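You operate a simulated robot arm through the tools that you are given. There is no shell and no other tool.

You run a simulated two-armed robot. Do the job below in one go: nothing can be reset, and whatever is moved stays where it is left.

Task
Scrub the tea stain off the grey napkin on the scrub board.
Fine: set it in the board's frame, soap the scrub brush on the bar first; brush and napkin back. What is to be rubbed or washed off counts as gone when no trace of it is left.
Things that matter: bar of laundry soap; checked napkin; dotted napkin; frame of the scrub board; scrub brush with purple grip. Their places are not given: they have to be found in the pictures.

The check looks at the end state, three seconds after you hand in, the way a careful person would. Anything else that was tipped, shoved, dropped, spilled or broken makes it a failure. Flat cloth is picked up by pressing the open fingertips on it (5 to 10 N) and closing them slowly along it; thin cloth reads only 2 to 8 mm in the jaws.

Robot
Two 7-joint arms with fingered hands on one trunk that stands fixed in place. Base frame: the origin is at the foot of the trunk, x ahead of it, y to its left, z up; the work surface is at about z = 860. Units: mm, degrees, N and s.
The left shoulder is at [70, 165, 1118], the right one opposite. With the tool pointing down near the work surface each hand reaches from about 460 to 960 mm from the base axis, measured 20 degrees to its own side. Payload 4.1 kg a hand.
The TCP of each hand is the grasp point between the finger pads, 32 mm short of the fingertips. In the tool frame z runs along the fingers and y along their closing line. The gripper opens to 108 mm; its body begins 38 mm behind the TCP. The gripper is a hand of 4 fingers: y runs from the thumb to the fingers, the wrist lies at [-16, -108, -186] in the tool frame.
Orientation is that of the tool frame in the base frame, as a unit quaternion [x, y, z, w]. With the fingers straight down and the wrist toward the robot, the tool's x, y and z point along [0, 1, 0], [1, 0, 0] and [0, 0, -1] of the base frame.

Tools
- The arms move only by the tool drive_tool. It takes "left_targets", "right_targets" or both (then of equal length, played together; a hand with none holds still); each is a list of rows, each an object of numbers (a shift or turn left out is 0): "tx", "ty", "tz": the shift along the base's x, y, z in units of 300 mm (1.0 is 300 mm); "rx", "ry", "rz": the turn, a rotation vector about the base's x, y, z in units of 90 degrees (1.0 is 90 degrees). In form: [{"tx": .., "ty": .., "tz": .., "rx": .., "ry": .., "rz": ..}, ...]. A call has 1 to 20 rows; each row is the pose to reach, as a shift and turn from the pose commanded when the call began. A call with a number of a shift or a turn outside -1 to 1 is refused whole. Rows are played at 5 a second. More than 50 mm and 8.6 degrees between two rows, and nothing of the call is played. Where a pose cannot be reached the arm comes as near as it can. A force on the tool above 40 N (or 10 N above the force at the start of the call, whichever is more), or a blocked arm, ends the call early, and 0.2 s more pass. In this call time passes only in rows, and 0.2 s behind the last. The reply holds the time, the measured pose of the TCP, the force on the tool along the base axes, the opening and the grip force, in the units named above and with some noise, with the torque about the TCP (base axes, N m) and any sound that the robot's microphone picked up.
- Cameras (640 x 400 px; columns grow to the right, rows downward): "scene" is now at [132, -39.2, 1352.1]; the picture's right is [-0.44, -0.90, 0.00], its down [-0.47, 0.23, -0.85] and it looks along [0.77, -0.37, -0.52] (base axes); focal length 325 px, centre (320, 200). "left" rides on the left gripper at [-64, -93, -132] in its tool frame; the picture's right is [-0.80, -0.28, 0.53], its down [0.55, -0.71, 0.45] and it looks along [0.25, 0.65, 0.72] (tool axes); focal length 247 px, centre (320, 200). "right" rides on the right gripper at [64, -93, -132] in its tool frame; the picture's right is [-0.80, 0.28, -0.53], its down [-0.55, -0.71, 0.45] and it looks along [-0.25, 0.65, 0.72] (tool axes); focal length 247 px, centre (320, 200).
- get_image(camera): a new picture of that camera. No time passes.
- move_column(by): slides the trunk up (or, below 0, down) by that many mm; the arms and the scene camera ride with it, the base frame stays. It gives what a move gives, with no picture.
- set_fingers(index, middle, ring, thumb_bend, hand): sets how far each is bent, from 0 (flat) to 1 (curled in); at 0.3 the hand is open as for a grip, at 0.7 the pads meet at the TCP. One left out holds its place. A second passes; each finger stops where it meets its share of the squeeze, and holds until it gets a number again. It is the only way to open and close the hand. It gives what a move gives, with no picture; readings hold the bend of each and the force on the fingers (four entries, about 0 where the hand has none), thumb and palm.
- turn_head(pan, tilt): turns the head with the scene camera to pan (to the left, within 86 degrees either way) and tilt (down, from -29 to 69), counted from straight ahead of the robot. It gives what a move gives.
- pixel_to_xyz(camera, pixels): for up to 12 pixels [column, row] of the newest picture of that camera ("zoom" is the newest enlarged one), the place [x, y, z] in the base frame of the surface seen there, good to about 3 mm. No time passes.
- close_up(camera, box): a new picture of the part [left, top, right, bottom] of that camera's present view, enlarged. No time passes.
- sign_off(): hands the job in; it is judged then, once.

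Leave the grippers open and the arms clear of the work at the hand-in unless told otherwise.

The tools are called after ">>>" by a JSON object that holds its "op" and its "data". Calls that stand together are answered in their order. drive_tool: Moves the arms, as the interface text tells. Its arguments: {"type":"object","properties":{"left_targets":{"type":"array"},"right_targets":{"type":"array"}},"required":[]} The other tools are called the same way: move_column (by) moves the trunk up or down; set_fingers (index, middle, ring, thumb_bend, hand) moves the fingers one by one; turn_head (pan, tilt) turns the head that bears the scene camera; get_image (camera) takes a picture; pixel_to_xyz (camera, pixels) gives the place of the surface under pixels of a picture; close_up (camera, box) takes an enlarged picture of a part of a camera's view; sign_off () hands the job in.

At the start:

```text
time_s: 0.0
left_position: [688.7, -60.5, 1169.0]
left_tcp_rot: [0.707, 0.707, 0.001, 0.0]
left_ft_force: [-0.1, -0.3, 0.1]
left_ft_torque: [0.0, -0.03, 0.02]
left_grip_width: 107.6
left_gripper_force: 0.1
left_shape: jaw
left_bend: [0.3, 0.3, 0.3, 0.3]
left_finger forces: [0.0, 0.1, 0.0, 0.1, 0.0, 0.0]
right_position: [385.7, -552.7, 1158.0]
right_tcp_rot: [0.707, 0.707, 0.0, 0.0]
right_ft_force: [0.1, -0.2, 0.3]
right_ft_torque: [0.01, -0.01, 0.0]
right_grip_width: 107.8
right_gripper_force: 0.1
right_shape: jaw
right_bend: [0.3, 0.3, 0.3, 0.3]
right_finger forces: [0.0, 0.0, 0.1, 0.0, 0.0, 0.0]
trunk travel left (down, up): [-625.0, 315.0]
head pan, tilt (commanded): [-26.0, 31.6]
```

scene: 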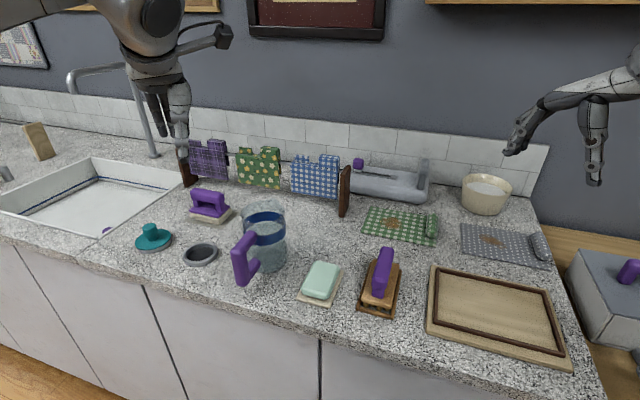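
right: 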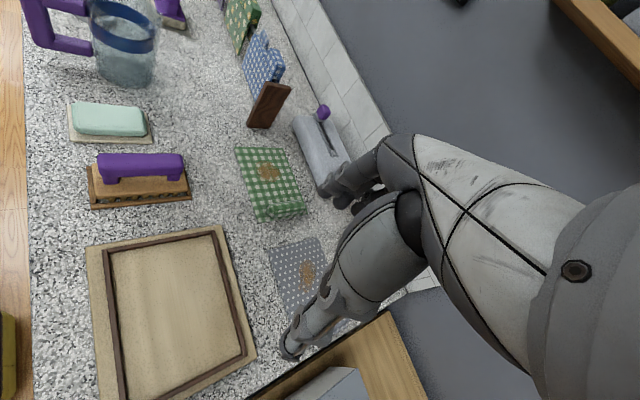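
left: 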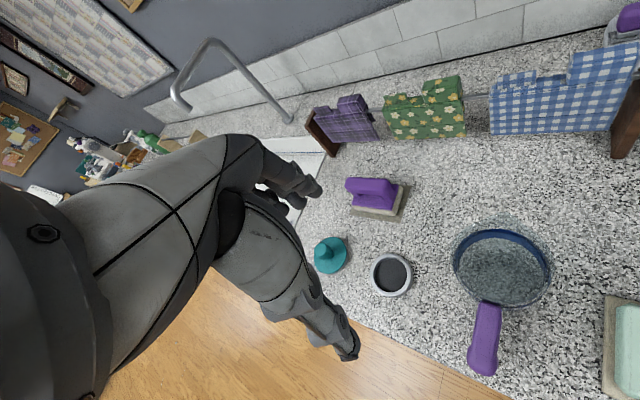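

I see a scrub board with a frame (around 497,318 in the scene view). There is a brush with a purple grip (380,283), a soap bar (321,283), a green checked napkin (400,225) and a grey dotted napkin (503,245), and both napkins carry stains. I'll take enlarged views to check the details.

>>> {"op": "close_up", "data": {"camera": "scene", "box": [340, 180, 600, 380]}}

>>> {"op": "close_up", "data": {"camera": "scene", "box": [120, 120, 440, 320]}}

```text
2.00 times, centred on (470, 280) of scene
```

zoom: 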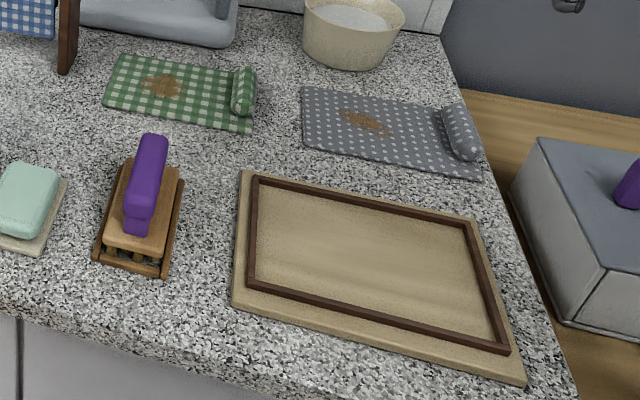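

```text
2.00 times, centred on (280, 220) of scene
```

zoom: 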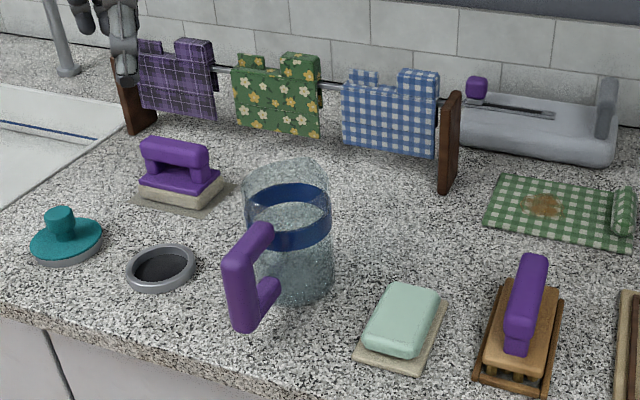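

The grey napkin is the dotted one, with a brown stain and a rolled ridge at its right end. The brush sits in a slatted stand. I'll turn the head toward the work area for a better view.

>>> {"op": "turn_head", "data": {"pan": -42, "tilt": 42}}

>>> {"op": "get_image", "data": {"camera": "scene"}}

```text
time_s: 0.8
left_position: [689.4, -59.8, 1169.3]
left_tcp_rot: [0.708, 0.706, 0.0, 0.001]
left_ft_force: [0.5, -0.2, -0.2]
left_ft_torque: [0.01, -0.04, -0.01]
left_grip_width: 107.5
left_gripper_force: 0.0
left_shape: jaw
left_bend: [0.3, 0.3, 0.3, 0.3]
left_finger forces: [0.0, 0.0, 0.0, 0.0, 0.0, 0.1]
right_position: [385.1, -552.1, 1158.3]
right_tcp_rot: [0.707, 0.707, 0.0, 0.0]
right_ft_force: [-0.2, 0.1, 0.6]
right_ft_torque: [-0.01, 0.01, -0.01]
right_grip_width: 107.6
right_gripper_force: 0.2
right_shape: jaw
right_bend: [0.3, 0.3, 0.3, 0.3]
right_finger forces: [0.0, 0.1, 0.0, 0.0, 0.0, 0.1]
trunk travel left (down, up): [-625.0, 315.0]
head pan, tilt (commanded): [-42.0, 42.0]
```

```text
taken
```

scene: 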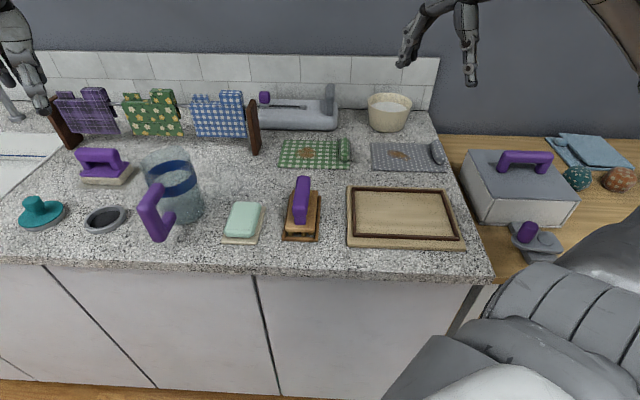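

Everything relevant is now in view. I'll measure the board corners, the napkin, the brush and the soap.

>>> {"op": "pixel_to_xyz", "data": {"camera": "scene", "pixels": [[355, 190], [450, 192], [460, 238], [354, 233], [348, 186], [454, 188], [465, 249], [348, 246], [400, 212], [352, 210], [455, 215], [400, 240]]}}

>>> {"op": "pixel_to_xyz", "data": {"camera": "scene", "pixels": [[370, 143], [432, 143], [450, 172], [374, 168], [399, 155], [437, 152], [300, 180], [300, 195], [297, 220], [286, 238], [318, 239], [309, 186]]}}

>>> {"op": "pixel_to_xyz", "data": {"camera": "scene", "pixels": [[235, 204], [260, 206], [229, 234], [252, 238], [243, 220], [238, 243], [280, 140], [350, 140], [278, 165], [350, 168], [308, 152], [344, 150]]}}

>>> {"op": "close_up", "data": {"camera": "scene", "box": [340, 130, 480, 260]}}

>>> {"op": "close_up", "data": {"camera": "scene", "box": [220, 160, 340, 260]}}

```text
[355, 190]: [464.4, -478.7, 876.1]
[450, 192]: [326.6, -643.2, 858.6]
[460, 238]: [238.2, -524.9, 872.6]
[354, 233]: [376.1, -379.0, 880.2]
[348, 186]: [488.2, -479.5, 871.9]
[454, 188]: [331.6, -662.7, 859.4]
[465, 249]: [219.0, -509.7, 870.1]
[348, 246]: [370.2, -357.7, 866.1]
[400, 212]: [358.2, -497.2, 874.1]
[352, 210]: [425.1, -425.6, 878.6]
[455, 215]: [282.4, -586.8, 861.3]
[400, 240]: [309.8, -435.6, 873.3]
```

```text
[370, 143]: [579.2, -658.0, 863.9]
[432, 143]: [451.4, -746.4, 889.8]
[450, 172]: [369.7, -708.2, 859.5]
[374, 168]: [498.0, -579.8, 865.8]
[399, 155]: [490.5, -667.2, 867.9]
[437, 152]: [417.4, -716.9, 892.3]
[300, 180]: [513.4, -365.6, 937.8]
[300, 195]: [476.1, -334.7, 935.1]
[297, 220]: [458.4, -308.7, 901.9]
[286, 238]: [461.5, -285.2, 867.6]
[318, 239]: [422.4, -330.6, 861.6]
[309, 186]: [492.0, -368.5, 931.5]
```

```text
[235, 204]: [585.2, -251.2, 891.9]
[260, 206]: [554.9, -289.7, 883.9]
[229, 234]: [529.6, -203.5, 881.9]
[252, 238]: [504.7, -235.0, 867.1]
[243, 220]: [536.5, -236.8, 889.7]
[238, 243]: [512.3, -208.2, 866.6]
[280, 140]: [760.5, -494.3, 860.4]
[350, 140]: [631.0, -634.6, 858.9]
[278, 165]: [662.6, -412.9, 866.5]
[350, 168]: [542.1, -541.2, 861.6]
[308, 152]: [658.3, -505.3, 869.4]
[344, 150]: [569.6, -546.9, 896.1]
```

```text
3.08 times, centred on (410, 195) of scene
```

zoom: 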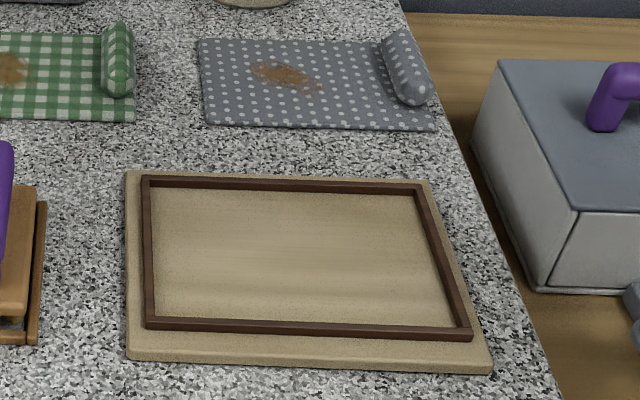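

```text
4.00 times, centred on (280, 210) of scene
```

zoom: 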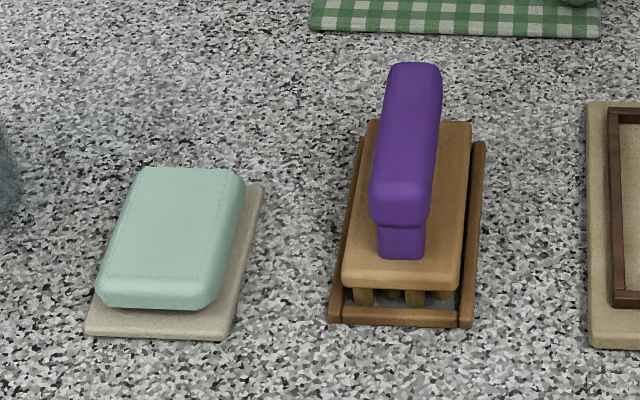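

The counter runs at roughly 45° to the base axes. I'll read finer points off the zoomed picture for the brush, its stand, the soap and the soap tray.

>>> {"op": "pixel_to_xyz", "data": {"camera": "zoom", "pixels": [[412, 68], [400, 195], [405, 130], [385, 130], [432, 130], [402, 212], [402, 250], [360, 270], [448, 270], [462, 130], [375, 128], [402, 278]]}}

>>> {"op": "pixel_to_xyz", "data": {"camera": "zoom", "pixels": [[335, 318], [466, 322], [480, 148], [362, 145], [400, 316], [345, 230], [473, 235], [363, 298], [445, 298], [300, 250], [520, 250], [402, 340]]}}

>>> {"op": "pixel_to_xyz", "data": {"camera": "zoom", "pixels": [[190, 230], [150, 175], [232, 178], [110, 275], [195, 285], [150, 250], [200, 195], [92, 330], [220, 336], [255, 192], [150, 322], [235, 290]]}}

```text
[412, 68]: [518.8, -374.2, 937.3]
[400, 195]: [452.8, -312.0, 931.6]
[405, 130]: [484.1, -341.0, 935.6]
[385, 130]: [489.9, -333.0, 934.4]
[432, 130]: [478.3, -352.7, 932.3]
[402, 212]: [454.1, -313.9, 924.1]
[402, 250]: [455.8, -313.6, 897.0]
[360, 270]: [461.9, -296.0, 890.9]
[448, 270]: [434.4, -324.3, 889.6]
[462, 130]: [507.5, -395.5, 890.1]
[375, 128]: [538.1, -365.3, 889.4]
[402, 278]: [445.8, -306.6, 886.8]
```

```text
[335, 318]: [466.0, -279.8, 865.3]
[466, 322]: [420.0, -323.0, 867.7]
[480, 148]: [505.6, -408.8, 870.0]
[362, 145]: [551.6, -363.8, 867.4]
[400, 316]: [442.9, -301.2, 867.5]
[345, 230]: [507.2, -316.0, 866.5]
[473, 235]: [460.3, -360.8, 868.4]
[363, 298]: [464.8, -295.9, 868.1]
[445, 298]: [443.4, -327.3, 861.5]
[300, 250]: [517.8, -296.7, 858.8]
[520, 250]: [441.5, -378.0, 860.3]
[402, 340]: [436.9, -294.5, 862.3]
```

```text
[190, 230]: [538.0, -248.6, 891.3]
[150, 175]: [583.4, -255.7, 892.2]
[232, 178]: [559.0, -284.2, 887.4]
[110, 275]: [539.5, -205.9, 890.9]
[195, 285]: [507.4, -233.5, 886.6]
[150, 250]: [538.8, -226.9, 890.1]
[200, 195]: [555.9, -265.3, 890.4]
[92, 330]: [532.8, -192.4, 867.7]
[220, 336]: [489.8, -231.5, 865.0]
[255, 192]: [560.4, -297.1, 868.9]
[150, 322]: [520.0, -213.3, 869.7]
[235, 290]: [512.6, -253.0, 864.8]
```

I now have the brush grip centre at about (486,-343) with its top at z 936, and its long axis at about -45°. The soap top centre is about (547,-245,891). Next come the board and napkin in a zoom.

>>> {"op": "close_up", "data": {"camera": "scene", "box": [340, 130, 480, 260]}}

>>> {"op": "pixel_to_xyz", "data": {"camera": "zoom", "pixels": [[148, 181], [421, 187], [466, 333], [150, 324], [127, 172], [430, 182], [491, 368], [128, 356], [158, 195], [412, 198], [450, 322], [160, 313]]}}

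>>> {"op": "pixel_to_xyz", "data": {"camera": "zoom", "pixels": [[200, 41], [210, 122], [430, 128], [380, 42], [285, 75], [255, 65], [318, 88], [300, 83], [405, 38], [425, 90], [400, 70], [407, 98]]}}

>>> {"op": "pixel_to_xyz", "data": {"camera": "zoom", "pixels": [[290, 250], [200, 250], [400, 250], [290, 290], [290, 210], [290, 186], [148, 250], [440, 260], [300, 328], [300, 345], [385, 80], [415, 105]]}}

```text
3.08 times, centred on (410, 195) of scene
```

zoom: 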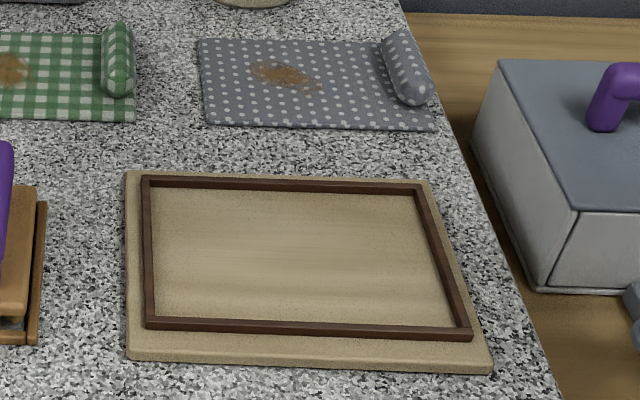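

```text
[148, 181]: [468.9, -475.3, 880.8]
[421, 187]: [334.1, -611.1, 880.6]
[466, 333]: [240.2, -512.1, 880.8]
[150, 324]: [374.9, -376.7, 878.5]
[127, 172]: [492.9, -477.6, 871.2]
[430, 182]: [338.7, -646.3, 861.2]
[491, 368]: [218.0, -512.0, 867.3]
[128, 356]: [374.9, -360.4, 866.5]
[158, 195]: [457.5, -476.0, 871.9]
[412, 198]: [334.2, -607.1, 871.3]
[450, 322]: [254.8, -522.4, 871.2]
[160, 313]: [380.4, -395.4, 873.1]
```

```text
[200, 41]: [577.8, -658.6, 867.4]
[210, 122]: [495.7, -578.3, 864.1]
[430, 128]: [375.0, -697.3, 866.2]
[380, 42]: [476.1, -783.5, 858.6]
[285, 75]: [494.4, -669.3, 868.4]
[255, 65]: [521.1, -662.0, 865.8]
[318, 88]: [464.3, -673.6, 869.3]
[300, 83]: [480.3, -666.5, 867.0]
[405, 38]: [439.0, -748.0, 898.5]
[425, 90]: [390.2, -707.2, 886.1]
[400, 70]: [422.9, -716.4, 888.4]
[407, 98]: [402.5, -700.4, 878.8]
```

```text
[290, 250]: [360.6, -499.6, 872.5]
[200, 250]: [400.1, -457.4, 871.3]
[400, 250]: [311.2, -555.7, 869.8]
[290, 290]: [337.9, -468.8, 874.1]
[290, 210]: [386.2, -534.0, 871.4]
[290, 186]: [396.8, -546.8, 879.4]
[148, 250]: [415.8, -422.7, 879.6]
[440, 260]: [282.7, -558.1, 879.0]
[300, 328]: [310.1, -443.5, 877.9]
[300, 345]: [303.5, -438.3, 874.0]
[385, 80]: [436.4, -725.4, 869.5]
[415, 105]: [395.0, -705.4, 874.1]
```

The frame centre is about (354,-494) with its rim top at z≈880 and the board at ≈872. The napkin centre is about (476,-678) and measures about 170×115 mm, with a roll at its right end. The frame and napkin have the same orientation. Before moving the right hand near the napkin, I'll check the height of the obstacles: bowl, box handle and counter edge.

>>> {"op": "pixel_to_xyz", "data": {"camera": "scene", "pixels": [[390, 98], [405, 100], [388, 130], [525, 155], [500, 160], [465, 155], [545, 175], [440, 135], [456, 172], [470, 205], [452, 160], [446, 150]]}}

>>> {"op": "drive_tool", "data": {"right_targets": [{"tx": 0.025, "ty": -0.09, "tz": -0.05, "rz": 0.0833}, {"tx": 0.05, "ty": -0.18, "tz": -0.1, "rz": 0.1667}, {"tx": 0.075, "ty": -0.27, "tz": -0.15, "rz": 0.25}, {"tx": 0.1, "ty": -0.36, "tz": -0.2, "rz": 0.3333}, {"tx": 0.125, "ty": -0.45, "tz": -0.25, "rz": 0.4167}, {"tx": 0.15, "ty": -0.543, "tz": -0.3, "rz": 0.5}, {"tx": 0.15, "ty": -0.543, "tz": -0.3, "rz": 0.5}]}}

>>> {"op": "get_image", "data": {"camera": "right"}}

>>> {"op": "get_image", "data": {"camera": "scene"}}

```text
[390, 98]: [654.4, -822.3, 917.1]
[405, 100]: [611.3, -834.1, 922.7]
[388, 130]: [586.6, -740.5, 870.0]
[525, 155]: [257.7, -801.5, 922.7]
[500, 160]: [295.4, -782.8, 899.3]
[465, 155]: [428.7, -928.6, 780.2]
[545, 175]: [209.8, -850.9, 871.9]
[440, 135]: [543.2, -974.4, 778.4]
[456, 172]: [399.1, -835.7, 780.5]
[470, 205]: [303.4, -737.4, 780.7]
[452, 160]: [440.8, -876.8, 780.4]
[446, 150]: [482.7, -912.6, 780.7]
```

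```text
time_s: 2.4
left_position: [689.3, -59.2, 1169.8]
left_tcp_rot: [0.707, 0.707, 0.0, 0.001]
left_ft_force: [-0.3, 0.8, 0.2]
left_ft_torque: [0.02, -0.04, 0.01]
left_grip_width: 107.8
left_gripper_force: 0.1
left_shape: jaw
left_bend: [0.3, 0.3, 0.3, 0.3]
left_finger forces: [0.0, 0.0, 0.1, 0.0, 0.0, 0.1]
right_position: [428.0, -715.2, 1068.8]
right_tcp_rot: [0.383, 0.924, -0.001, 0.0]
right_ft_force: [0.3, 1.2, -0.6]
right_ft_torque: [-0.02, 0.01, 0.01]
right_grip_width: 107.8
right_gripper_force: 0.0
right_shape: jaw
right_bend: [0.3, 0.3, 0.3, 0.3]
right_finger forces: [0.0, 0.0, 0.0, 0.0, 0.0, 0.0]
trunk travel left (down, up): [-625.0, 315.0]
head pan, tilt (commanded): [-42.0, 42.0]
```

```text
taken
```

right: 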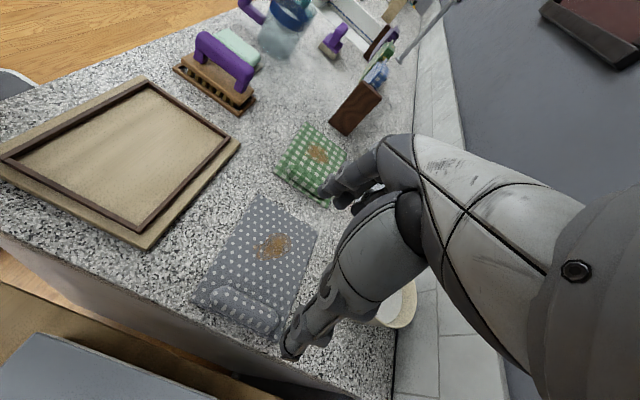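

```text
taken
```

scene: 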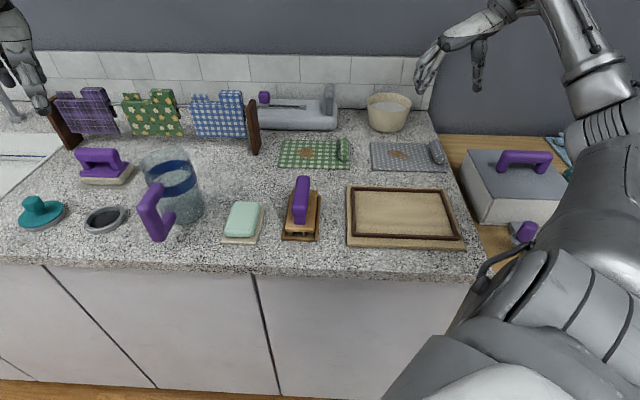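

The pose is reached. From the hand camera the napkin and roll are visible around (240,305), so I'll enlarge and measure there.

>>> {"op": "close_up", "data": {"camera": "right", "box": [170, 180, 350, 350]}}

>>> {"op": "pixel_to_xyz", "data": {"camera": "right", "pixels": [[215, 290], [235, 300], [245, 305], [260, 312], [275, 320], [258, 195], [316, 230], [194, 302], [272, 245], [205, 285], [280, 325], [262, 247]]}}

```text
2.35 times, centred on (260, 265) of right
```

zoom: 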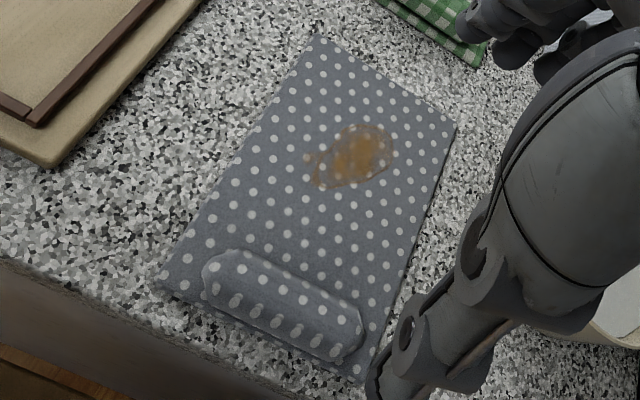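

```text
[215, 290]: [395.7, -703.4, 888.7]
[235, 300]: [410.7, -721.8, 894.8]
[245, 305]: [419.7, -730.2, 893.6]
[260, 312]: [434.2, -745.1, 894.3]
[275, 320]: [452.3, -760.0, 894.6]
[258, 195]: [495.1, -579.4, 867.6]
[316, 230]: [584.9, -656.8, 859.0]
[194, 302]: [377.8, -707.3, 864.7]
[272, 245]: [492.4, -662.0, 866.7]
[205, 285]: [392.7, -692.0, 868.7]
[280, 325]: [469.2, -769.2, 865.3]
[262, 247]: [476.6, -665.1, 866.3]
```

The roll is a ridge about 85 mm long with its top at z≈894. I'll take points across it to get its axis and width.

>>> {"op": "pixel_to_xyz", "data": {"camera": "zoom", "pixels": [[215, 270], [355, 338], [285, 300], [292, 282], [300, 268], [275, 320], [270, 332], [225, 255], [210, 292], [340, 355], [362, 325], [262, 345]]}}

>>> {"op": "pixel_to_xyz", "data": {"camera": "zoom", "pixels": [[160, 283], [318, 36], [456, 124], [365, 380], [355, 155], [310, 180], [385, 130], [320, 160], [392, 160], [350, 185], [0, 300], [150, 320]]}}

```text
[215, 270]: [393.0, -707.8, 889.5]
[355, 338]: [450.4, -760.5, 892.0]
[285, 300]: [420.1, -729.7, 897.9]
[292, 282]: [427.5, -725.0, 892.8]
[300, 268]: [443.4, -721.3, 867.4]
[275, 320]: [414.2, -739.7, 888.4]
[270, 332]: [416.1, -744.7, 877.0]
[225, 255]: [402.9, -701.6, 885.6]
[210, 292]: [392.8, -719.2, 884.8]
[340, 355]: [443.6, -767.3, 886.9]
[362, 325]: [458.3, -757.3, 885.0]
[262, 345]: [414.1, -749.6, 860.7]
```

```text
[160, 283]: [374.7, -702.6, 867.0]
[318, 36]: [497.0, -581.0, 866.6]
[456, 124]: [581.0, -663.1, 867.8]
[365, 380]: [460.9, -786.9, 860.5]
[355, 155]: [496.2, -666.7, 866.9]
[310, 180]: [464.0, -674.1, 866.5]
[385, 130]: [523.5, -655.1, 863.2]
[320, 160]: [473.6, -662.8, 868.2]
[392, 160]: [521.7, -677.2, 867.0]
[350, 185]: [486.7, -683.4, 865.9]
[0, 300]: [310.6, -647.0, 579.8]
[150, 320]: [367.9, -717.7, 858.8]
```

The roll axis runs through about (424,-735), it is about 26 mm thick, and its top is at z≈895. The counter edge is close to its right, so I'll narrow the hand to about half open before going down.

>>> {"op": "set_fingers", "data": {"hand": "right", "index": 0.5, "middle": 0.5, "ring": 0.5, "thumb_bend": 0.5}}

>>> {"op": "get_image", "data": {"camera": "right"}}

>>> {"op": "close_up", "data": {"camera": "scene", "box": [380, 0, 560, 180]}}

```text
time_s: 3.4
left_position: [690.6, -59.6, 1170.0]
left_tcp_rot: [0.707, 0.707, 0.0, 0.0]
left_ft_force: [0.1, 0.1, 0.2]
left_ft_torque: [0.0, -0.01, 0.03]
left_grip_width: 107.3
left_gripper_force: 0.0
left_shape: jaw
left_bend: [0.3, 0.3, 0.3, 0.3]
left_finger forces: [0.1, 0.0, 0.0, 0.0, 0.1, 0.1]
right_position: [430.8, -715.2, 1067.6]
right_tcp_rot: [0.382, 0.924, 0.0, 0.0]
right_ft_force: [0.3, 0.5, -0.2]
right_ft_torque: [0.03, 0.01, 0.03]
right_grip_width: 56.3
right_gripper_force: 0.1
right_shape: fingers
right_bend: [0.5, 0.5, 0.5, 0.5]
right_finger forces: [0.0, 0.0, 0.0, 0.0, 0.0, 0.0]
trunk travel left (down, up): [-625.0, 315.0]
head pan, tilt (commanded): [-42.0, 42.0]
```

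```text
taken
```

right: 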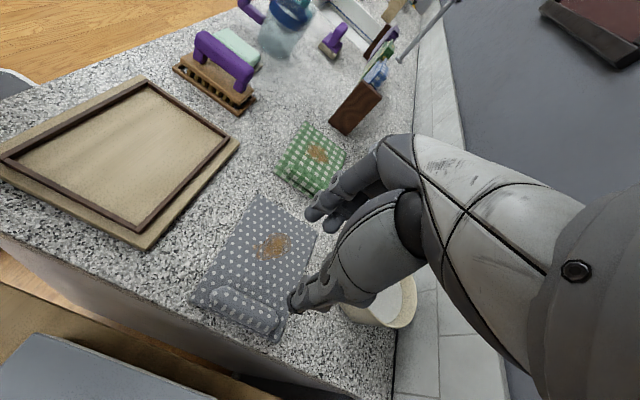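

```text
2.22 times, centred on (470, 90) of scene
```

zoom: 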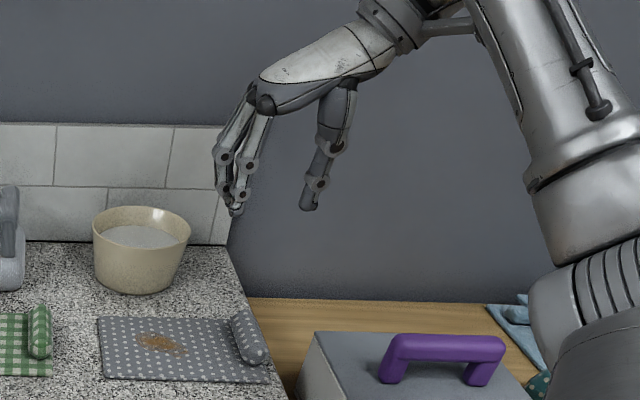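

The opening is now 56 mm. The fingers sit on the napkin side and the thumb on the outer side. I'll move over the roll and lower until the fingertips are just above its top.

>>> {"op": "drive_tool", "data": {"right_targets": [{"tx": -0.0223, "ty": -0.0647, "tz": -0.1}, {"tx": -0.0223, "ty": -0.0647, "tz": -0.2}, {"tx": -0.0223, "ty": -0.0647, "tz": -0.3}, {"tx": -0.0223, "ty": -0.0647, "tz": -0.4}, {"tx": -0.0223, "ty": -0.0647, "tz": -0.45}]}}

>>> {"op": "get_image", "data": {"camera": "right"}}

>>> {"op": "close_up", "data": {"camera": "scene", "box": [380, 60, 500, 180]}}

```text
time_s: 4.6
left_position: [689.5, -58.9, 1168.8]
left_tcp_rot: [0.707, 0.707, 0.0, 0.0]
left_ft_force: [0.3, -0.4, -0.4]
left_ft_torque: [-0.03, 0.03, 0.02]
left_grip_width: 107.5
left_gripper_force: 0.0
left_shape: jaw
left_bend: [0.3, 0.3, 0.3, 0.3]
left_finger forces: [0.0, 0.0, 0.0, 0.0, 0.0, 0.0]
right_position: [422.5, -734.5, 930.9]
right_tcp_rot: [0.383, 0.924, -0.001, 0.001]
right_ft_force: [0.1, 0.0, 0.1]
right_ft_torque: [-0.03, 0.0, -0.01]
right_grip_width: 56.2
right_gripper_force: 0.1
right_shape: fingers
right_bend: [0.5, 0.5, 0.5, 0.5]
right_finger forces: [0.0, 0.0, 0.0, 0.0, 0.0, 0.0]
trunk travel left (down, up): [-625.0, 315.0]
head pan, tilt (commanded): [-42.0, 42.0]
```

```text
taken
```

right: 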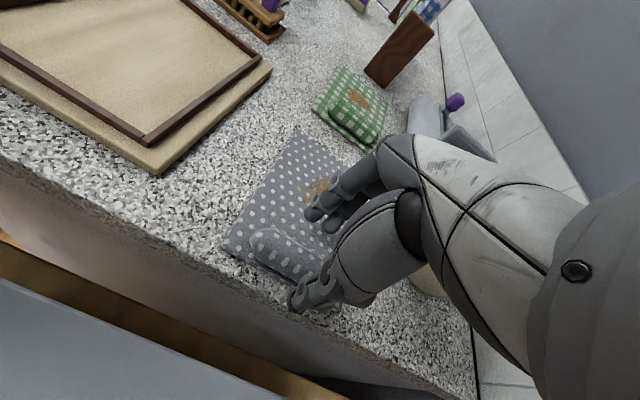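

```text
3.33 times, centred on (440, 120) of scene
```

zoom: 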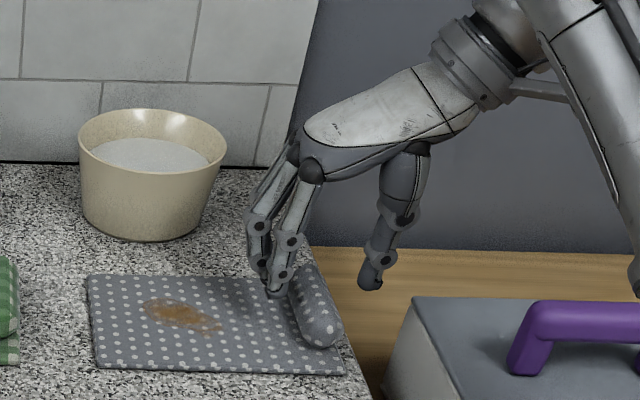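

The fingers appear to straddle the roll. I'll check the actual fingertip positions against it.

>>> {"op": "pixel_to_xyz", "data": {"camera": "zoom", "pixels": [[272, 292], [282, 280], [262, 262], [370, 284], [375, 270], [300, 290], [320, 320], [325, 345], [345, 350], [365, 395], [310, 200], [415, 170]]}}

```text
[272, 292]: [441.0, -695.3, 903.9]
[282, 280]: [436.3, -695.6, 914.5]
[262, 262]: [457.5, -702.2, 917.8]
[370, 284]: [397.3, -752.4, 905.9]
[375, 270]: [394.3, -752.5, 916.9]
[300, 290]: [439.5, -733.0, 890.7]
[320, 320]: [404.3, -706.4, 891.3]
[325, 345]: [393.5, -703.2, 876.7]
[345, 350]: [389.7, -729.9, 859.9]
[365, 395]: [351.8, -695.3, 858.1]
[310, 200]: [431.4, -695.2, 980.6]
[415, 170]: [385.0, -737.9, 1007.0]
```

The fingertips are at s≈180 and 251 on either side of the roll (208–233), which is good. I'll lower slowly so the tips come near the napkin surface, watching the force.

>>> {"op": "drive_tool", "data": {"right_targets": [{"tz": -0.03}, {"tz": -0.06}, {"tz": -0.08}, {"tz": -0.095}, {"tz": -0.105}]}}

>>> {"op": "close_up", "data": {"camera": "scene", "box": [390, 90, 490, 180]}}

>>> {"op": "close_up", "data": {"camera": "right", "box": [200, 120, 400, 330]}}

```text
time_s: 5.8
left_position: [687.9, -57.7, 1171.2]
left_tcp_rot: [0.707, 0.707, -0.001, 0.001]
left_ft_force: [-0.5, 0.4, 0.0]
left_ft_torque: [-0.03, -0.01, -0.01]
left_grip_width: 107.6
left_gripper_force: 0.1
left_shape: jaw
left_bend: [0.3, 0.3, 0.3, 0.3]
left_finger forces: [0.1, 0.0, 0.0, 0.0, 0.0, 0.0]
right_position: [423.4, -732.7, 903.2]
right_tcp_rot: [0.383, 0.924, 0.0, 0.002]
right_ft_force: [1.0, 0.8, 10.3]
right_ft_torque: [0.2, -0.4, 0.01]
right_grip_width: 56.2
right_gripper_force: 5.6
right_shape: fingers
right_bend: [0.5, 0.49, 0.5, 0.5]
right_finger forces: [0.1, 10.3, 0.1, 0.0, 0.0, 0.0]
trunk travel left (down, up): [-625.0, 315.0]
head pan, tilt (commanded): [-42.0, 42.0]
```

```text
4.44 times, centred on (440, 135) of scene
```

zoom: 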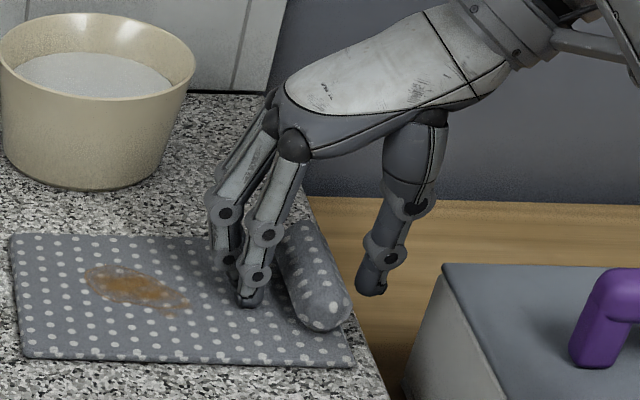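

```text
1.90 times, centred on (300, 225) of right
```

zoom: 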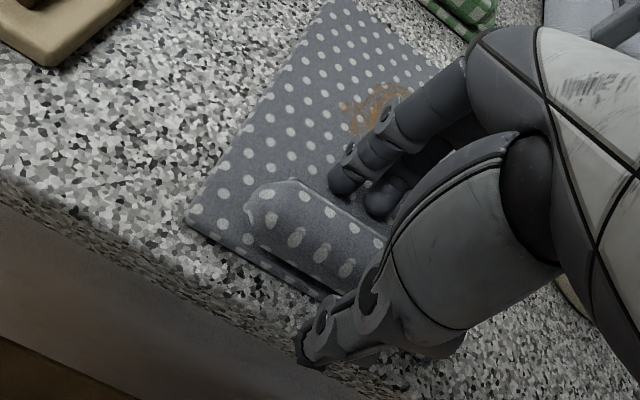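

The middle finger touches the cloth at about 10 N. I'll ease up 2 mm and then close step by step on the roll.

>>> {"op": "drive_tool", "data": {"right_targets": [{"tz": 0.005}, {"tz": 0.008}]}}

>>> {"op": "set_fingers", "data": {"hand": "right", "index": 0.57, "middle": 0.57, "ring": 0.57, "thumb_bend": 0.57}}

>>> {"op": "close_up", "data": {"camera": "scene", "box": [390, 90, 490, 180]}}

```text
time_s: 6.4
left_position: [687.8, -58.6, 1170.2]
left_tcp_rot: [0.707, 0.707, 0.0, 0.0]
left_ft_force: [-0.3, 0.0, 0.8]
left_ft_torque: [0.03, 0.02, -0.03]
left_grip_width: 107.7
left_gripper_force: 0.1
left_shape: jaw
left_bend: [0.3, 0.3, 0.3, 0.3]
left_finger forces: [0.1, 0.0, 0.0, 0.1, 0.0, 0.1]
right_position: [423.5, -734.3, 904.1]
right_tcp_rot: [0.382, 0.924, -0.001, 0.0]
right_ft_force: [0.3, -0.4, 4.2]
right_ft_torque: [0.08, -0.21, 0.0]
right_grip_width: 56.1
right_gripper_force: 2.4
right_shape: fingers
right_bend: [0.5, 0.49, 0.5, 0.5]
right_finger forces: [0.0, 4.4, 0.0, 0.0, 0.0, 0.0]
trunk travel left (down, up): [-625.0, 315.0]
head pan, tilt (commanded): [-42.0, 42.0]
```

```text
time_s: 7.4
left_position: [688.1, -59.5, 1168.2]
left_tcp_rot: [0.707, 0.707, -0.001, 0.0]
left_ft_force: [0.8, -0.4, 0.0]
left_ft_torque: [-0.05, 0.02, 0.0]
left_grip_width: 107.7
left_gripper_force: 0.0
left_shape: jaw
left_bend: [0.3, 0.3, 0.3, 0.3]
left_finger forces: [0.1, 0.0, 0.0, 0.0, 0.0, 0.0]
right_position: [424.4, -734.4, 903.5]
right_tcp_rot: [0.383, 0.924, 0.0, 0.0]
right_ft_force: [0.4, -0.2, 1.5]
right_ft_torque: [0.06, -0.04, 0.0]
right_grip_width: 39.9
right_gripper_force: 0.8
right_shape: fingers
right_bend: [0.56, 0.56, 0.56, 0.56]
right_finger forces: [0.0, 1.6, 0.0, 0.1, 0.0, 0.1]
trunk travel left (down, up): [-625.0, 315.0]
head pan, tilt (commanded): [-42.0, 42.0]
```

```text
4.44 times, centred on (440, 135) of scene
```

zoom: 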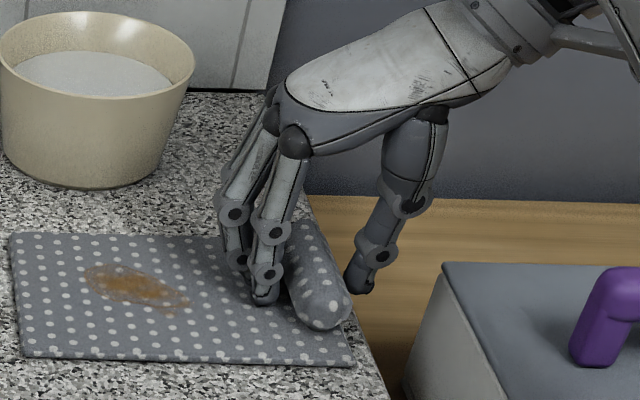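

The opening is 40 mm and the fingers are close to the roll. I'll keep closing until the grip builds.

>>> {"op": "set_fingers", "data": {"hand": "right", "index": 0.63, "middle": 0.63, "ring": 0.63, "thumb_bend": 0.63}}

>>> {"op": "close_up", "data": {"camera": "scene", "box": [390, 90, 490, 180]}}

```text
time_s: 8.4
left_position: [689.3, -58.7, 1169.8]
left_tcp_rot: [0.707, 0.707, -0.001, 0.0]
left_ft_force: [0.7, 0.2, -1.3]
left_ft_torque: [0.0, 0.01, -0.03]
left_grip_width: 107.6
left_gripper_force: 0.1
left_shape: jaw
left_bend: [0.3, 0.3, 0.3, 0.3]
left_finger forces: [0.0, 0.0, 0.0, 0.1, 0.0, 0.0]
right_position: [423.3, -734.6, 903.1]
right_tcp_rot: [0.382, 0.924, -0.001, 0.001]
right_ft_force: [-0.2, 0.8, 0.5]
right_ft_torque: [-0.02, 0.02, -0.03]
right_grip_width: 27.6
right_gripper_force: 2.6
right_shape: fingers
right_bend: [0.61, 0.62, 0.62, 0.6]
right_finger forces: [1.2, 1.2, 0.8, 0.0, 3.2, 0.0]
trunk travel left (down, up): [-625.0, 315.0]
head pan, tilt (commanded): [-42.0, 42.0]
```

```text
4.44 times, centred on (440, 135) of scene
```

zoom: 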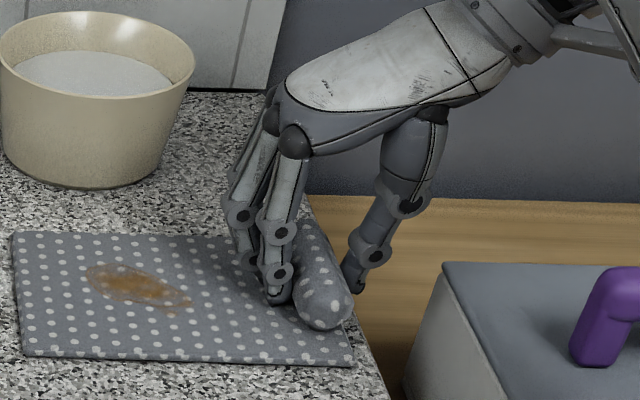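

All fingers and the thumb now touch the roll (27.6 mm, 2.6 N). I'll squeeze a bit more for a secure hold.

>>> {"op": "set_fingers", "data": {"hand": "right", "index": 0.72, "middle": 0.72, "ring": 0.72, "thumb_bend": 0.72}}

>>> {"op": "drive_tool", "data": {"right_targets": [{"tz": 0.02}, {"tz": 0.05}, {"tz": 0.08}, {"tz": 0.12}]}}

>>> {"op": "get_image", "data": {"camera": "scene"}}

>>> {"op": "get_image", "data": {"camera": "right"}}

```text
time_s: 9.4
left_position: [689.9, -59.0, 1170.4]
left_tcp_rot: [0.707, 0.707, 0.0, 0.0]
left_ft_force: [-0.3, 0.4, 0.1]
left_ft_torque: [0.01, -0.03, -0.02]
left_grip_width: 107.4
left_gripper_force: 0.1
left_shape: jaw
left_bend: [0.3, 0.3, 0.3, 0.3]
left_finger forces: [0.1, 0.0, 0.0, 0.1, 0.0, 0.1]
right_position: [424.1, -734.2, 904.1]
right_tcp_rot: [0.383, 0.924, 0.0, 0.0]
right_ft_force: [0.2, 1.1, 0.6]
right_ft_torque: [0.05, 0.04, -0.01]
right_grip_width: 26.0
right_gripper_force: 16.3
right_shape: fingers
right_bend: [0.71, 0.66, 0.67, 0.6]
right_finger forces: [8.3, 5.2, 4.2, 0.0, 15.9, 0.1]
trunk travel left (down, up): [-625.0, 315.0]
head pan, tilt (commanded): [-42.0, 42.0]
```

```text
time_s: 10.4
left_position: [689.8, -59.6, 1170.1]
left_tcp_rot: [0.707, 0.707, 0.0, 0.0]
left_ft_force: [0.6, 0.0, 0.8]
left_ft_torque: [0.0, -0.02, -0.02]
left_grip_width: 107.8
left_gripper_force: 0.1
left_shape: jaw
left_bend: [0.3, 0.3, 0.3, 0.3]
left_finger forces: [0.0, 0.0, 0.1, 0.0, 0.0, 0.0]
right_position: [423.7, -733.8, 939.6]
right_tcp_rot: [0.383, 0.924, 0.0, 0.0]
right_ft_force: [1.1, -0.1, -0.5]
right_ft_torque: [0.01, 0.0, 0.02]
right_grip_width: 26.2
right_gripper_force: 17.0
right_shape: fingers
right_bend: [0.71, 0.66, 0.71, 0.6]
right_finger forces: [6.8, 5.2, 4.7, 0.1, 16.1, 0.0]
trunk travel left (down, up): [-625.0, 315.0]
head pan, tilt (commanded): [-42.0, 42.0]
```

```text
taken
```

scene: 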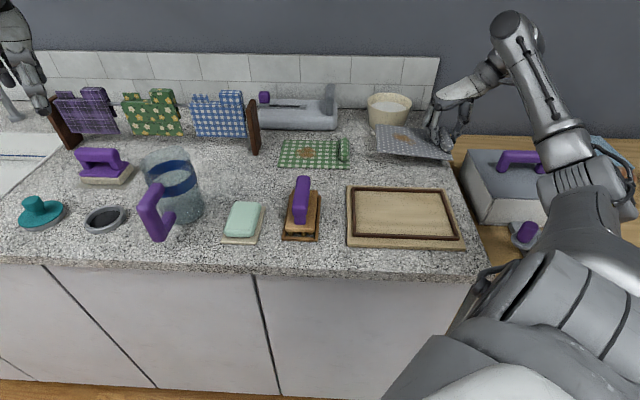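

```text
taken
```

right: 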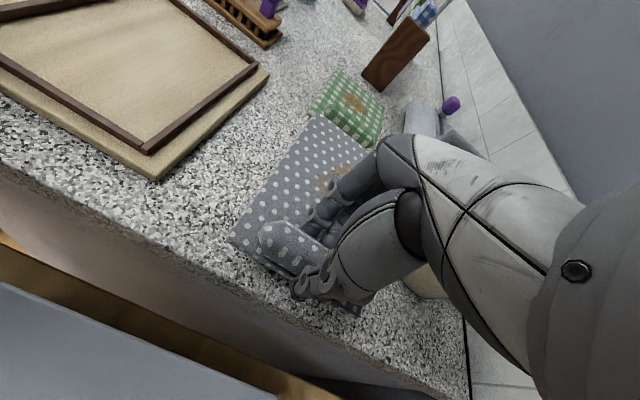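

The napkin is lifting. I'll look at its shape.

>>> {"op": "close_up", "data": {"camera": "scene", "box": [350, 90, 490, 190]}}

>>> {"op": "pixel_to_xyz", "data": {"camera": "zoom", "pixels": [[105, 155], [120, 292], [460, 325], [250, 210], [200, 200], [300, 260], [90, 285], [180, 300], [300, 310], [400, 300], [440, 300], [140, 170]]}}

```text
4.00 times, centred on (420, 140) of scene
```

zoom: 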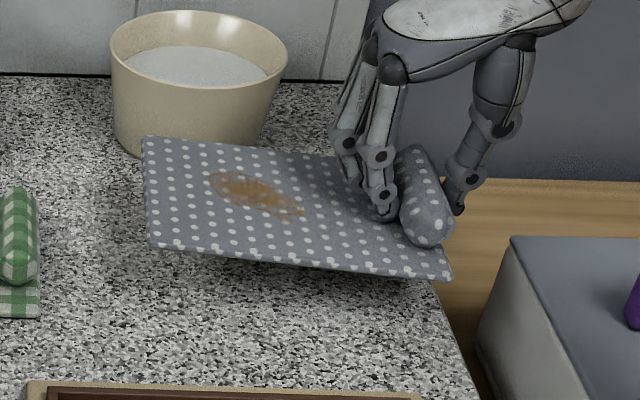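

```text
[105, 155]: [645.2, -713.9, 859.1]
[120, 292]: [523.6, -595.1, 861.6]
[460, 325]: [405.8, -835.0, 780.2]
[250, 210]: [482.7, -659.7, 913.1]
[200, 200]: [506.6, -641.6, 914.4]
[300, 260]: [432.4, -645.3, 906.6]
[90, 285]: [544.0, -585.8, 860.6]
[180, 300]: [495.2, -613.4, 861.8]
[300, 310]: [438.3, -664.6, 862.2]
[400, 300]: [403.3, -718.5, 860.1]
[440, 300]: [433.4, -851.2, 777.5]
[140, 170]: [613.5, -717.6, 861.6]
```

The napkin comes up as a stiff sheet. I'll lift it another 40 mm and carry it over the frame.

>>> {"op": "drive_tool", "data": {"right_targets": [{"tz": 0.067}, {"tz": 0.133}, {"tx": -0.03, "ty": 0.05, "tz": 0.133}, {"tx": -0.09, "ty": 0.14, "tz": 0.133}, {"tx": -0.16, "ty": 0.25, "tz": 0.133}, {"tx": -0.23, "ty": 0.355, "tz": 0.133}, {"tx": -0.3, "ty": 0.465, "tz": 0.133}, {"tx": -0.365, "ty": 0.565, "tz": 0.133}, {"tx": -0.4, "ty": 0.615, "tz": 0.133}, {"tx": -0.41, "ty": 0.632, "tz": 0.133}, {"tx": -0.41, "ty": 0.632, "tz": 0.133}]}}

>>> {"op": "get_image", "data": {"camera": "scene"}}

>>> {"op": "get_image", "data": {"camera": "right"}}

```text
time_s: 12.8
left_position: [689.6, -58.9, 1168.8]
left_tcp_rot: [0.707, 0.707, 0.0, -0.001]
left_ft_force: [0.7, -0.3, 0.3]
left_ft_torque: [-0.02, 0.0, -0.04]
left_grip_width: 107.4
left_gripper_force: 0.1
left_shape: jaw
left_bend: [0.3, 0.3, 0.3, 0.3]
left_finger forces: [0.1, 0.1, 0.0, 0.0, 0.1, 0.0]
right_position: [300.8, -545.3, 981.2]
right_tcp_rot: [0.383, 0.924, 0.0, 0.001]
right_ft_force: [-0.4, 0.7, 0.0]
right_ft_torque: [-0.03, 0.01, 0.0]
right_grip_width: 26.2
right_gripper_force: 15.8
right_shape: fingers
right_bend: [0.71, 0.66, 0.71, 0.6]
right_finger forces: [6.6, 5.3, 4.6, 0.0, 15.9, 0.1]
trunk travel left (down, up): [-625.0, 315.0]
head pan, tilt (commanded): [-42.0, 42.0]
```

```text
taken
```

scene: 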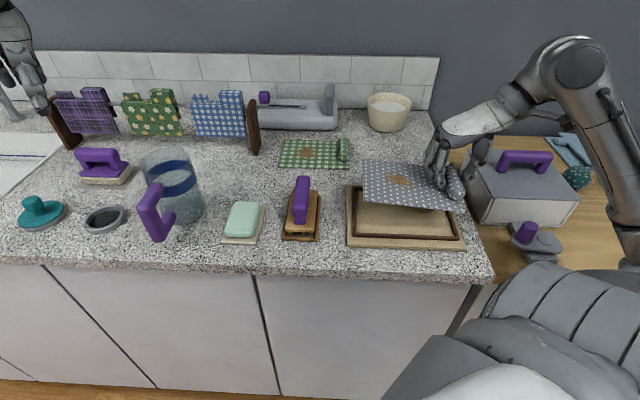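

```text
taken
```

right: 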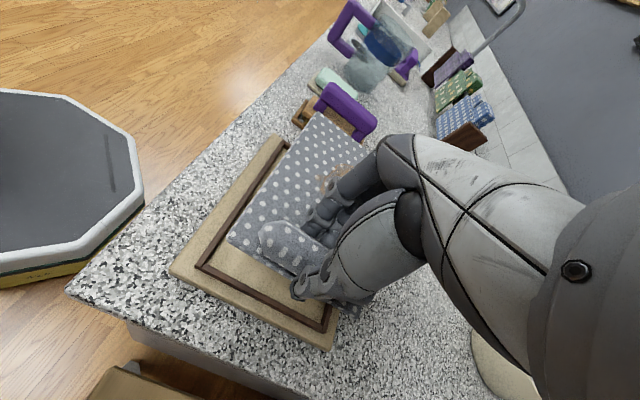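

The napkin is now above the board. I'll measure its corners and compare them with the frame.

>>> {"op": "close_up", "data": {"camera": "scene", "box": [340, 140, 490, 260]}}

>>> {"op": "close_up", "data": {"camera": "right", "box": [160, 90, 400, 360]}}

```text
3.33 times, centred on (415, 200) of scene
```

zoom: 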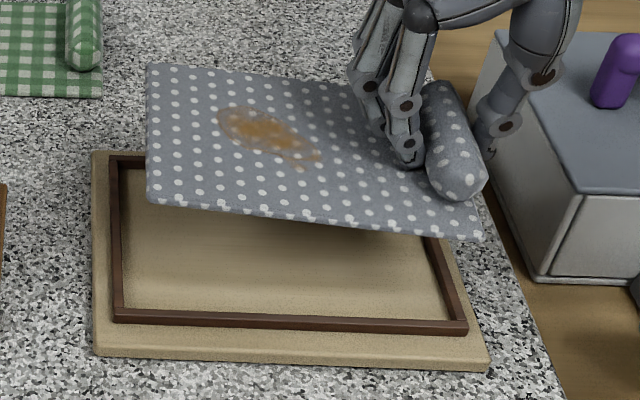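

```text
1.48 times, centred on (280, 225) of right
```

zoom: 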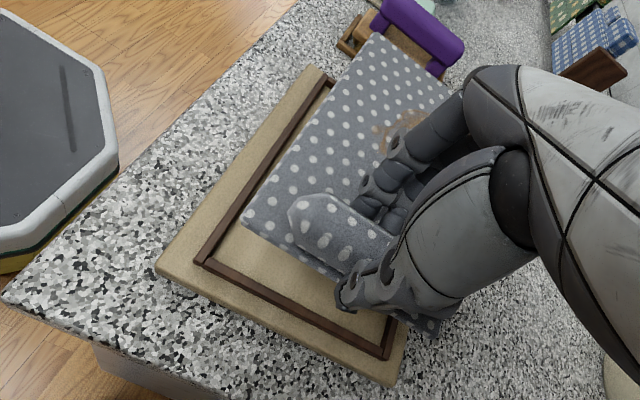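

>>> {"op": "pixel_to_xyz", "data": {"camera": "right", "pixels": [[303, 115], [254, 246], [275, 225], [330, 135], [290, 145], [308, 255], [197, 264], [287, 142], [322, 332], [240, 205], [265, 297], [230, 238]]}}

>>> {"op": "close_up", "data": {"camera": "scene", "box": [340, 140, 490, 260]}}

>>> {"op": "pixel_to_xyz", "data": {"camera": "zoom", "pixels": [[152, 68], [152, 198], [476, 234], [154, 130], [300, 212], [210, 202], [400, 225], [450, 232], [200, 70], [260, 150], [116, 318], [464, 330]]}}

```text
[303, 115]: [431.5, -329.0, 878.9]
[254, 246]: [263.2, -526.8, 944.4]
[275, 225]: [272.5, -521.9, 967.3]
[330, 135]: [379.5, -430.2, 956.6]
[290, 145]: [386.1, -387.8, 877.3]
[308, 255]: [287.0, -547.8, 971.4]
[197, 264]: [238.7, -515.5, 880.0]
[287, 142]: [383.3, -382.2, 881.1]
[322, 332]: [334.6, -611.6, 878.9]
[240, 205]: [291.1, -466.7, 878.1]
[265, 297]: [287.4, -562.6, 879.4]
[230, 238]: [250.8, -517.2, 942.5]
```

```text
3.33 times, centred on (415, 200) of scene
```

zoom: 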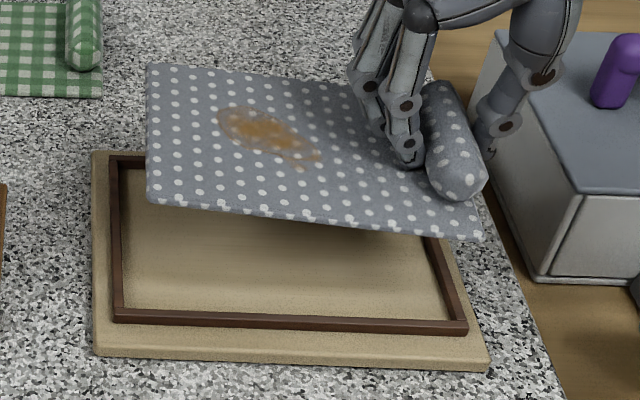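

```text
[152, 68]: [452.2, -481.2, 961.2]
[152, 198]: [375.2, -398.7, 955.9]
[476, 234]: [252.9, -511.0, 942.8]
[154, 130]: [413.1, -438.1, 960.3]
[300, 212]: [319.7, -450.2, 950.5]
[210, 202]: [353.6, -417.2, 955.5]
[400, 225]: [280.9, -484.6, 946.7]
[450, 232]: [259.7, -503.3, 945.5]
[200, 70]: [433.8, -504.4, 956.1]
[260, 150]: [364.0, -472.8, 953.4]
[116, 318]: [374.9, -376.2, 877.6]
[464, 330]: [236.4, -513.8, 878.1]
```

The napkin's near edge shows about 2.6° of yaw and its left end is about 15 mm higher, so roughly 5° of tilt. Its centre is about 5 mm right of the frame centre. I'll correct the yaw, tilt and offset while still hovering.

>>> {"op": "drive_tool", "data": {"right_targets": [{"tx": 0.01, "ty": 0.0027, "rx": -0.021, "ry": 0.021, "rz": 0.014}, {"tx": 0.0197, "ty": 0.0054, "rx": -0.0424, "ry": 0.0424, "rz": 0.029}, {"tx": 0.0197, "ty": 0.0054, "tz": -0.06, "rx": -0.0424, "ry": 0.0424, "rz": 0.029}, {"tx": 0.0197, "ty": 0.0054, "tz": -0.1, "rx": -0.0424, "ry": 0.0424, "rz": 0.029}, {"tx": 0.0197, "ty": 0.0054, "tz": -0.1, "rx": -0.0424, "ry": 0.0424, "rz": 0.029}]}}

>>> {"op": "close_up", "data": {"camera": "scene", "box": [340, 140, 490, 260]}}

>>> {"op": "pixel_to_xyz", "data": {"camera": "zoom", "pixels": [[135, 110], [145, 230], [300, 240], [400, 246], [460, 250], [250, 180], [180, 110], [140, 170], [116, 318], [464, 330], [116, 200], [450, 290]]}}

```text
time_s: 14.0
left_position: [688.7, -59.3, 1170.6]
left_tcp_rot: [0.707, 0.707, 0.001, 0.0]
left_ft_force: [0.8, -0.5, -0.7]
left_ft_torque: [0.0, -0.01, 0.05]
left_grip_width: 107.7
left_gripper_force: 0.0
left_shape: jaw
left_bend: [0.3, 0.3, 0.3, 0.3]
left_finger forces: [0.0, 0.0, 0.0, 0.0, 0.0, 0.0]
right_position: [307.2, -543.5, 950.3]
right_tcp_rot: [0.362, 0.931, -0.043, -0.018]
right_ft_force: [0.0, -0.2, -0.8]
right_ft_torque: [-0.02, 0.01, -0.01]
right_grip_width: 26.2
right_gripper_force: 15.7
right_shape: fingers
right_bend: [0.71, 0.66, 0.71, 0.6]
right_finger forces: [6.6, 5.0, 4.5, 0.1, 16.0, 0.0]
trunk travel left (down, up): [-625.0, 315.0]
head pan, tilt (commanded): [-42.0, 42.0]
```

```text
3.33 times, centred on (415, 200) of scene
```

zoom: 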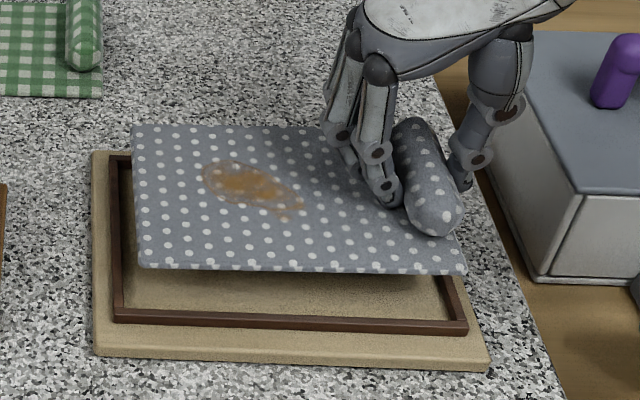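

```text
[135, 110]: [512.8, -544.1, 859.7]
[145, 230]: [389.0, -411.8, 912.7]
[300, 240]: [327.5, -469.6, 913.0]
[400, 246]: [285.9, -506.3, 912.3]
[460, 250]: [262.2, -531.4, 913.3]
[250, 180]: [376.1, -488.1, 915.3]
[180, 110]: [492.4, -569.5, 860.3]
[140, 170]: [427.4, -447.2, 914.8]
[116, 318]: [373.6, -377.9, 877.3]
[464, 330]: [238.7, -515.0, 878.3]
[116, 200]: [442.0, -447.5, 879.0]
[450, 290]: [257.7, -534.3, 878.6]
```

The sheet is level at z≈914. I'll measure its corners precisely.

>>> {"op": "pixel_to_xyz", "data": {"camera": "zoom", "pixels": [[136, 130], [143, 263], [463, 270], [200, 265], [300, 268], [400, 270], [138, 160], [140, 200], [142, 240], [150, 130], [200, 130], [280, 130]]}}

>>> {"op": "close_up", "data": {"camera": "right", "box": [160, 90, 400, 360]}}

```text
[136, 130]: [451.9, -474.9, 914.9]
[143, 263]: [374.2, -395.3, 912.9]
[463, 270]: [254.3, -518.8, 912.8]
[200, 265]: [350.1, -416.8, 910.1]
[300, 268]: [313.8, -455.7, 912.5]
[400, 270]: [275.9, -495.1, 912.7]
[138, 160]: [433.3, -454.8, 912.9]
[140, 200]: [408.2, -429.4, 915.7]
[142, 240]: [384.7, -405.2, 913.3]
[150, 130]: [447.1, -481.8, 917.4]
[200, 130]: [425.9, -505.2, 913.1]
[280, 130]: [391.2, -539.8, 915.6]
```

```text
1.48 times, centred on (280, 225) of right
```

zoom: 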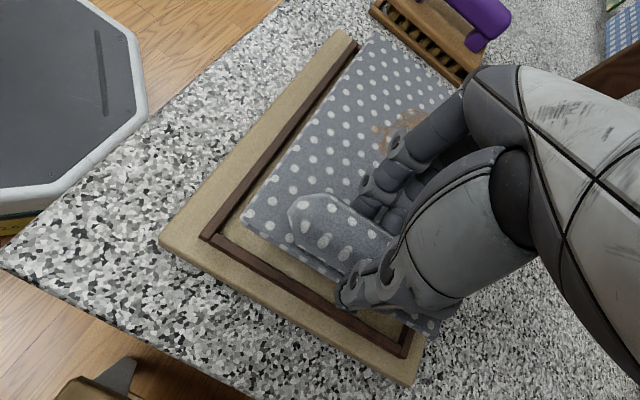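

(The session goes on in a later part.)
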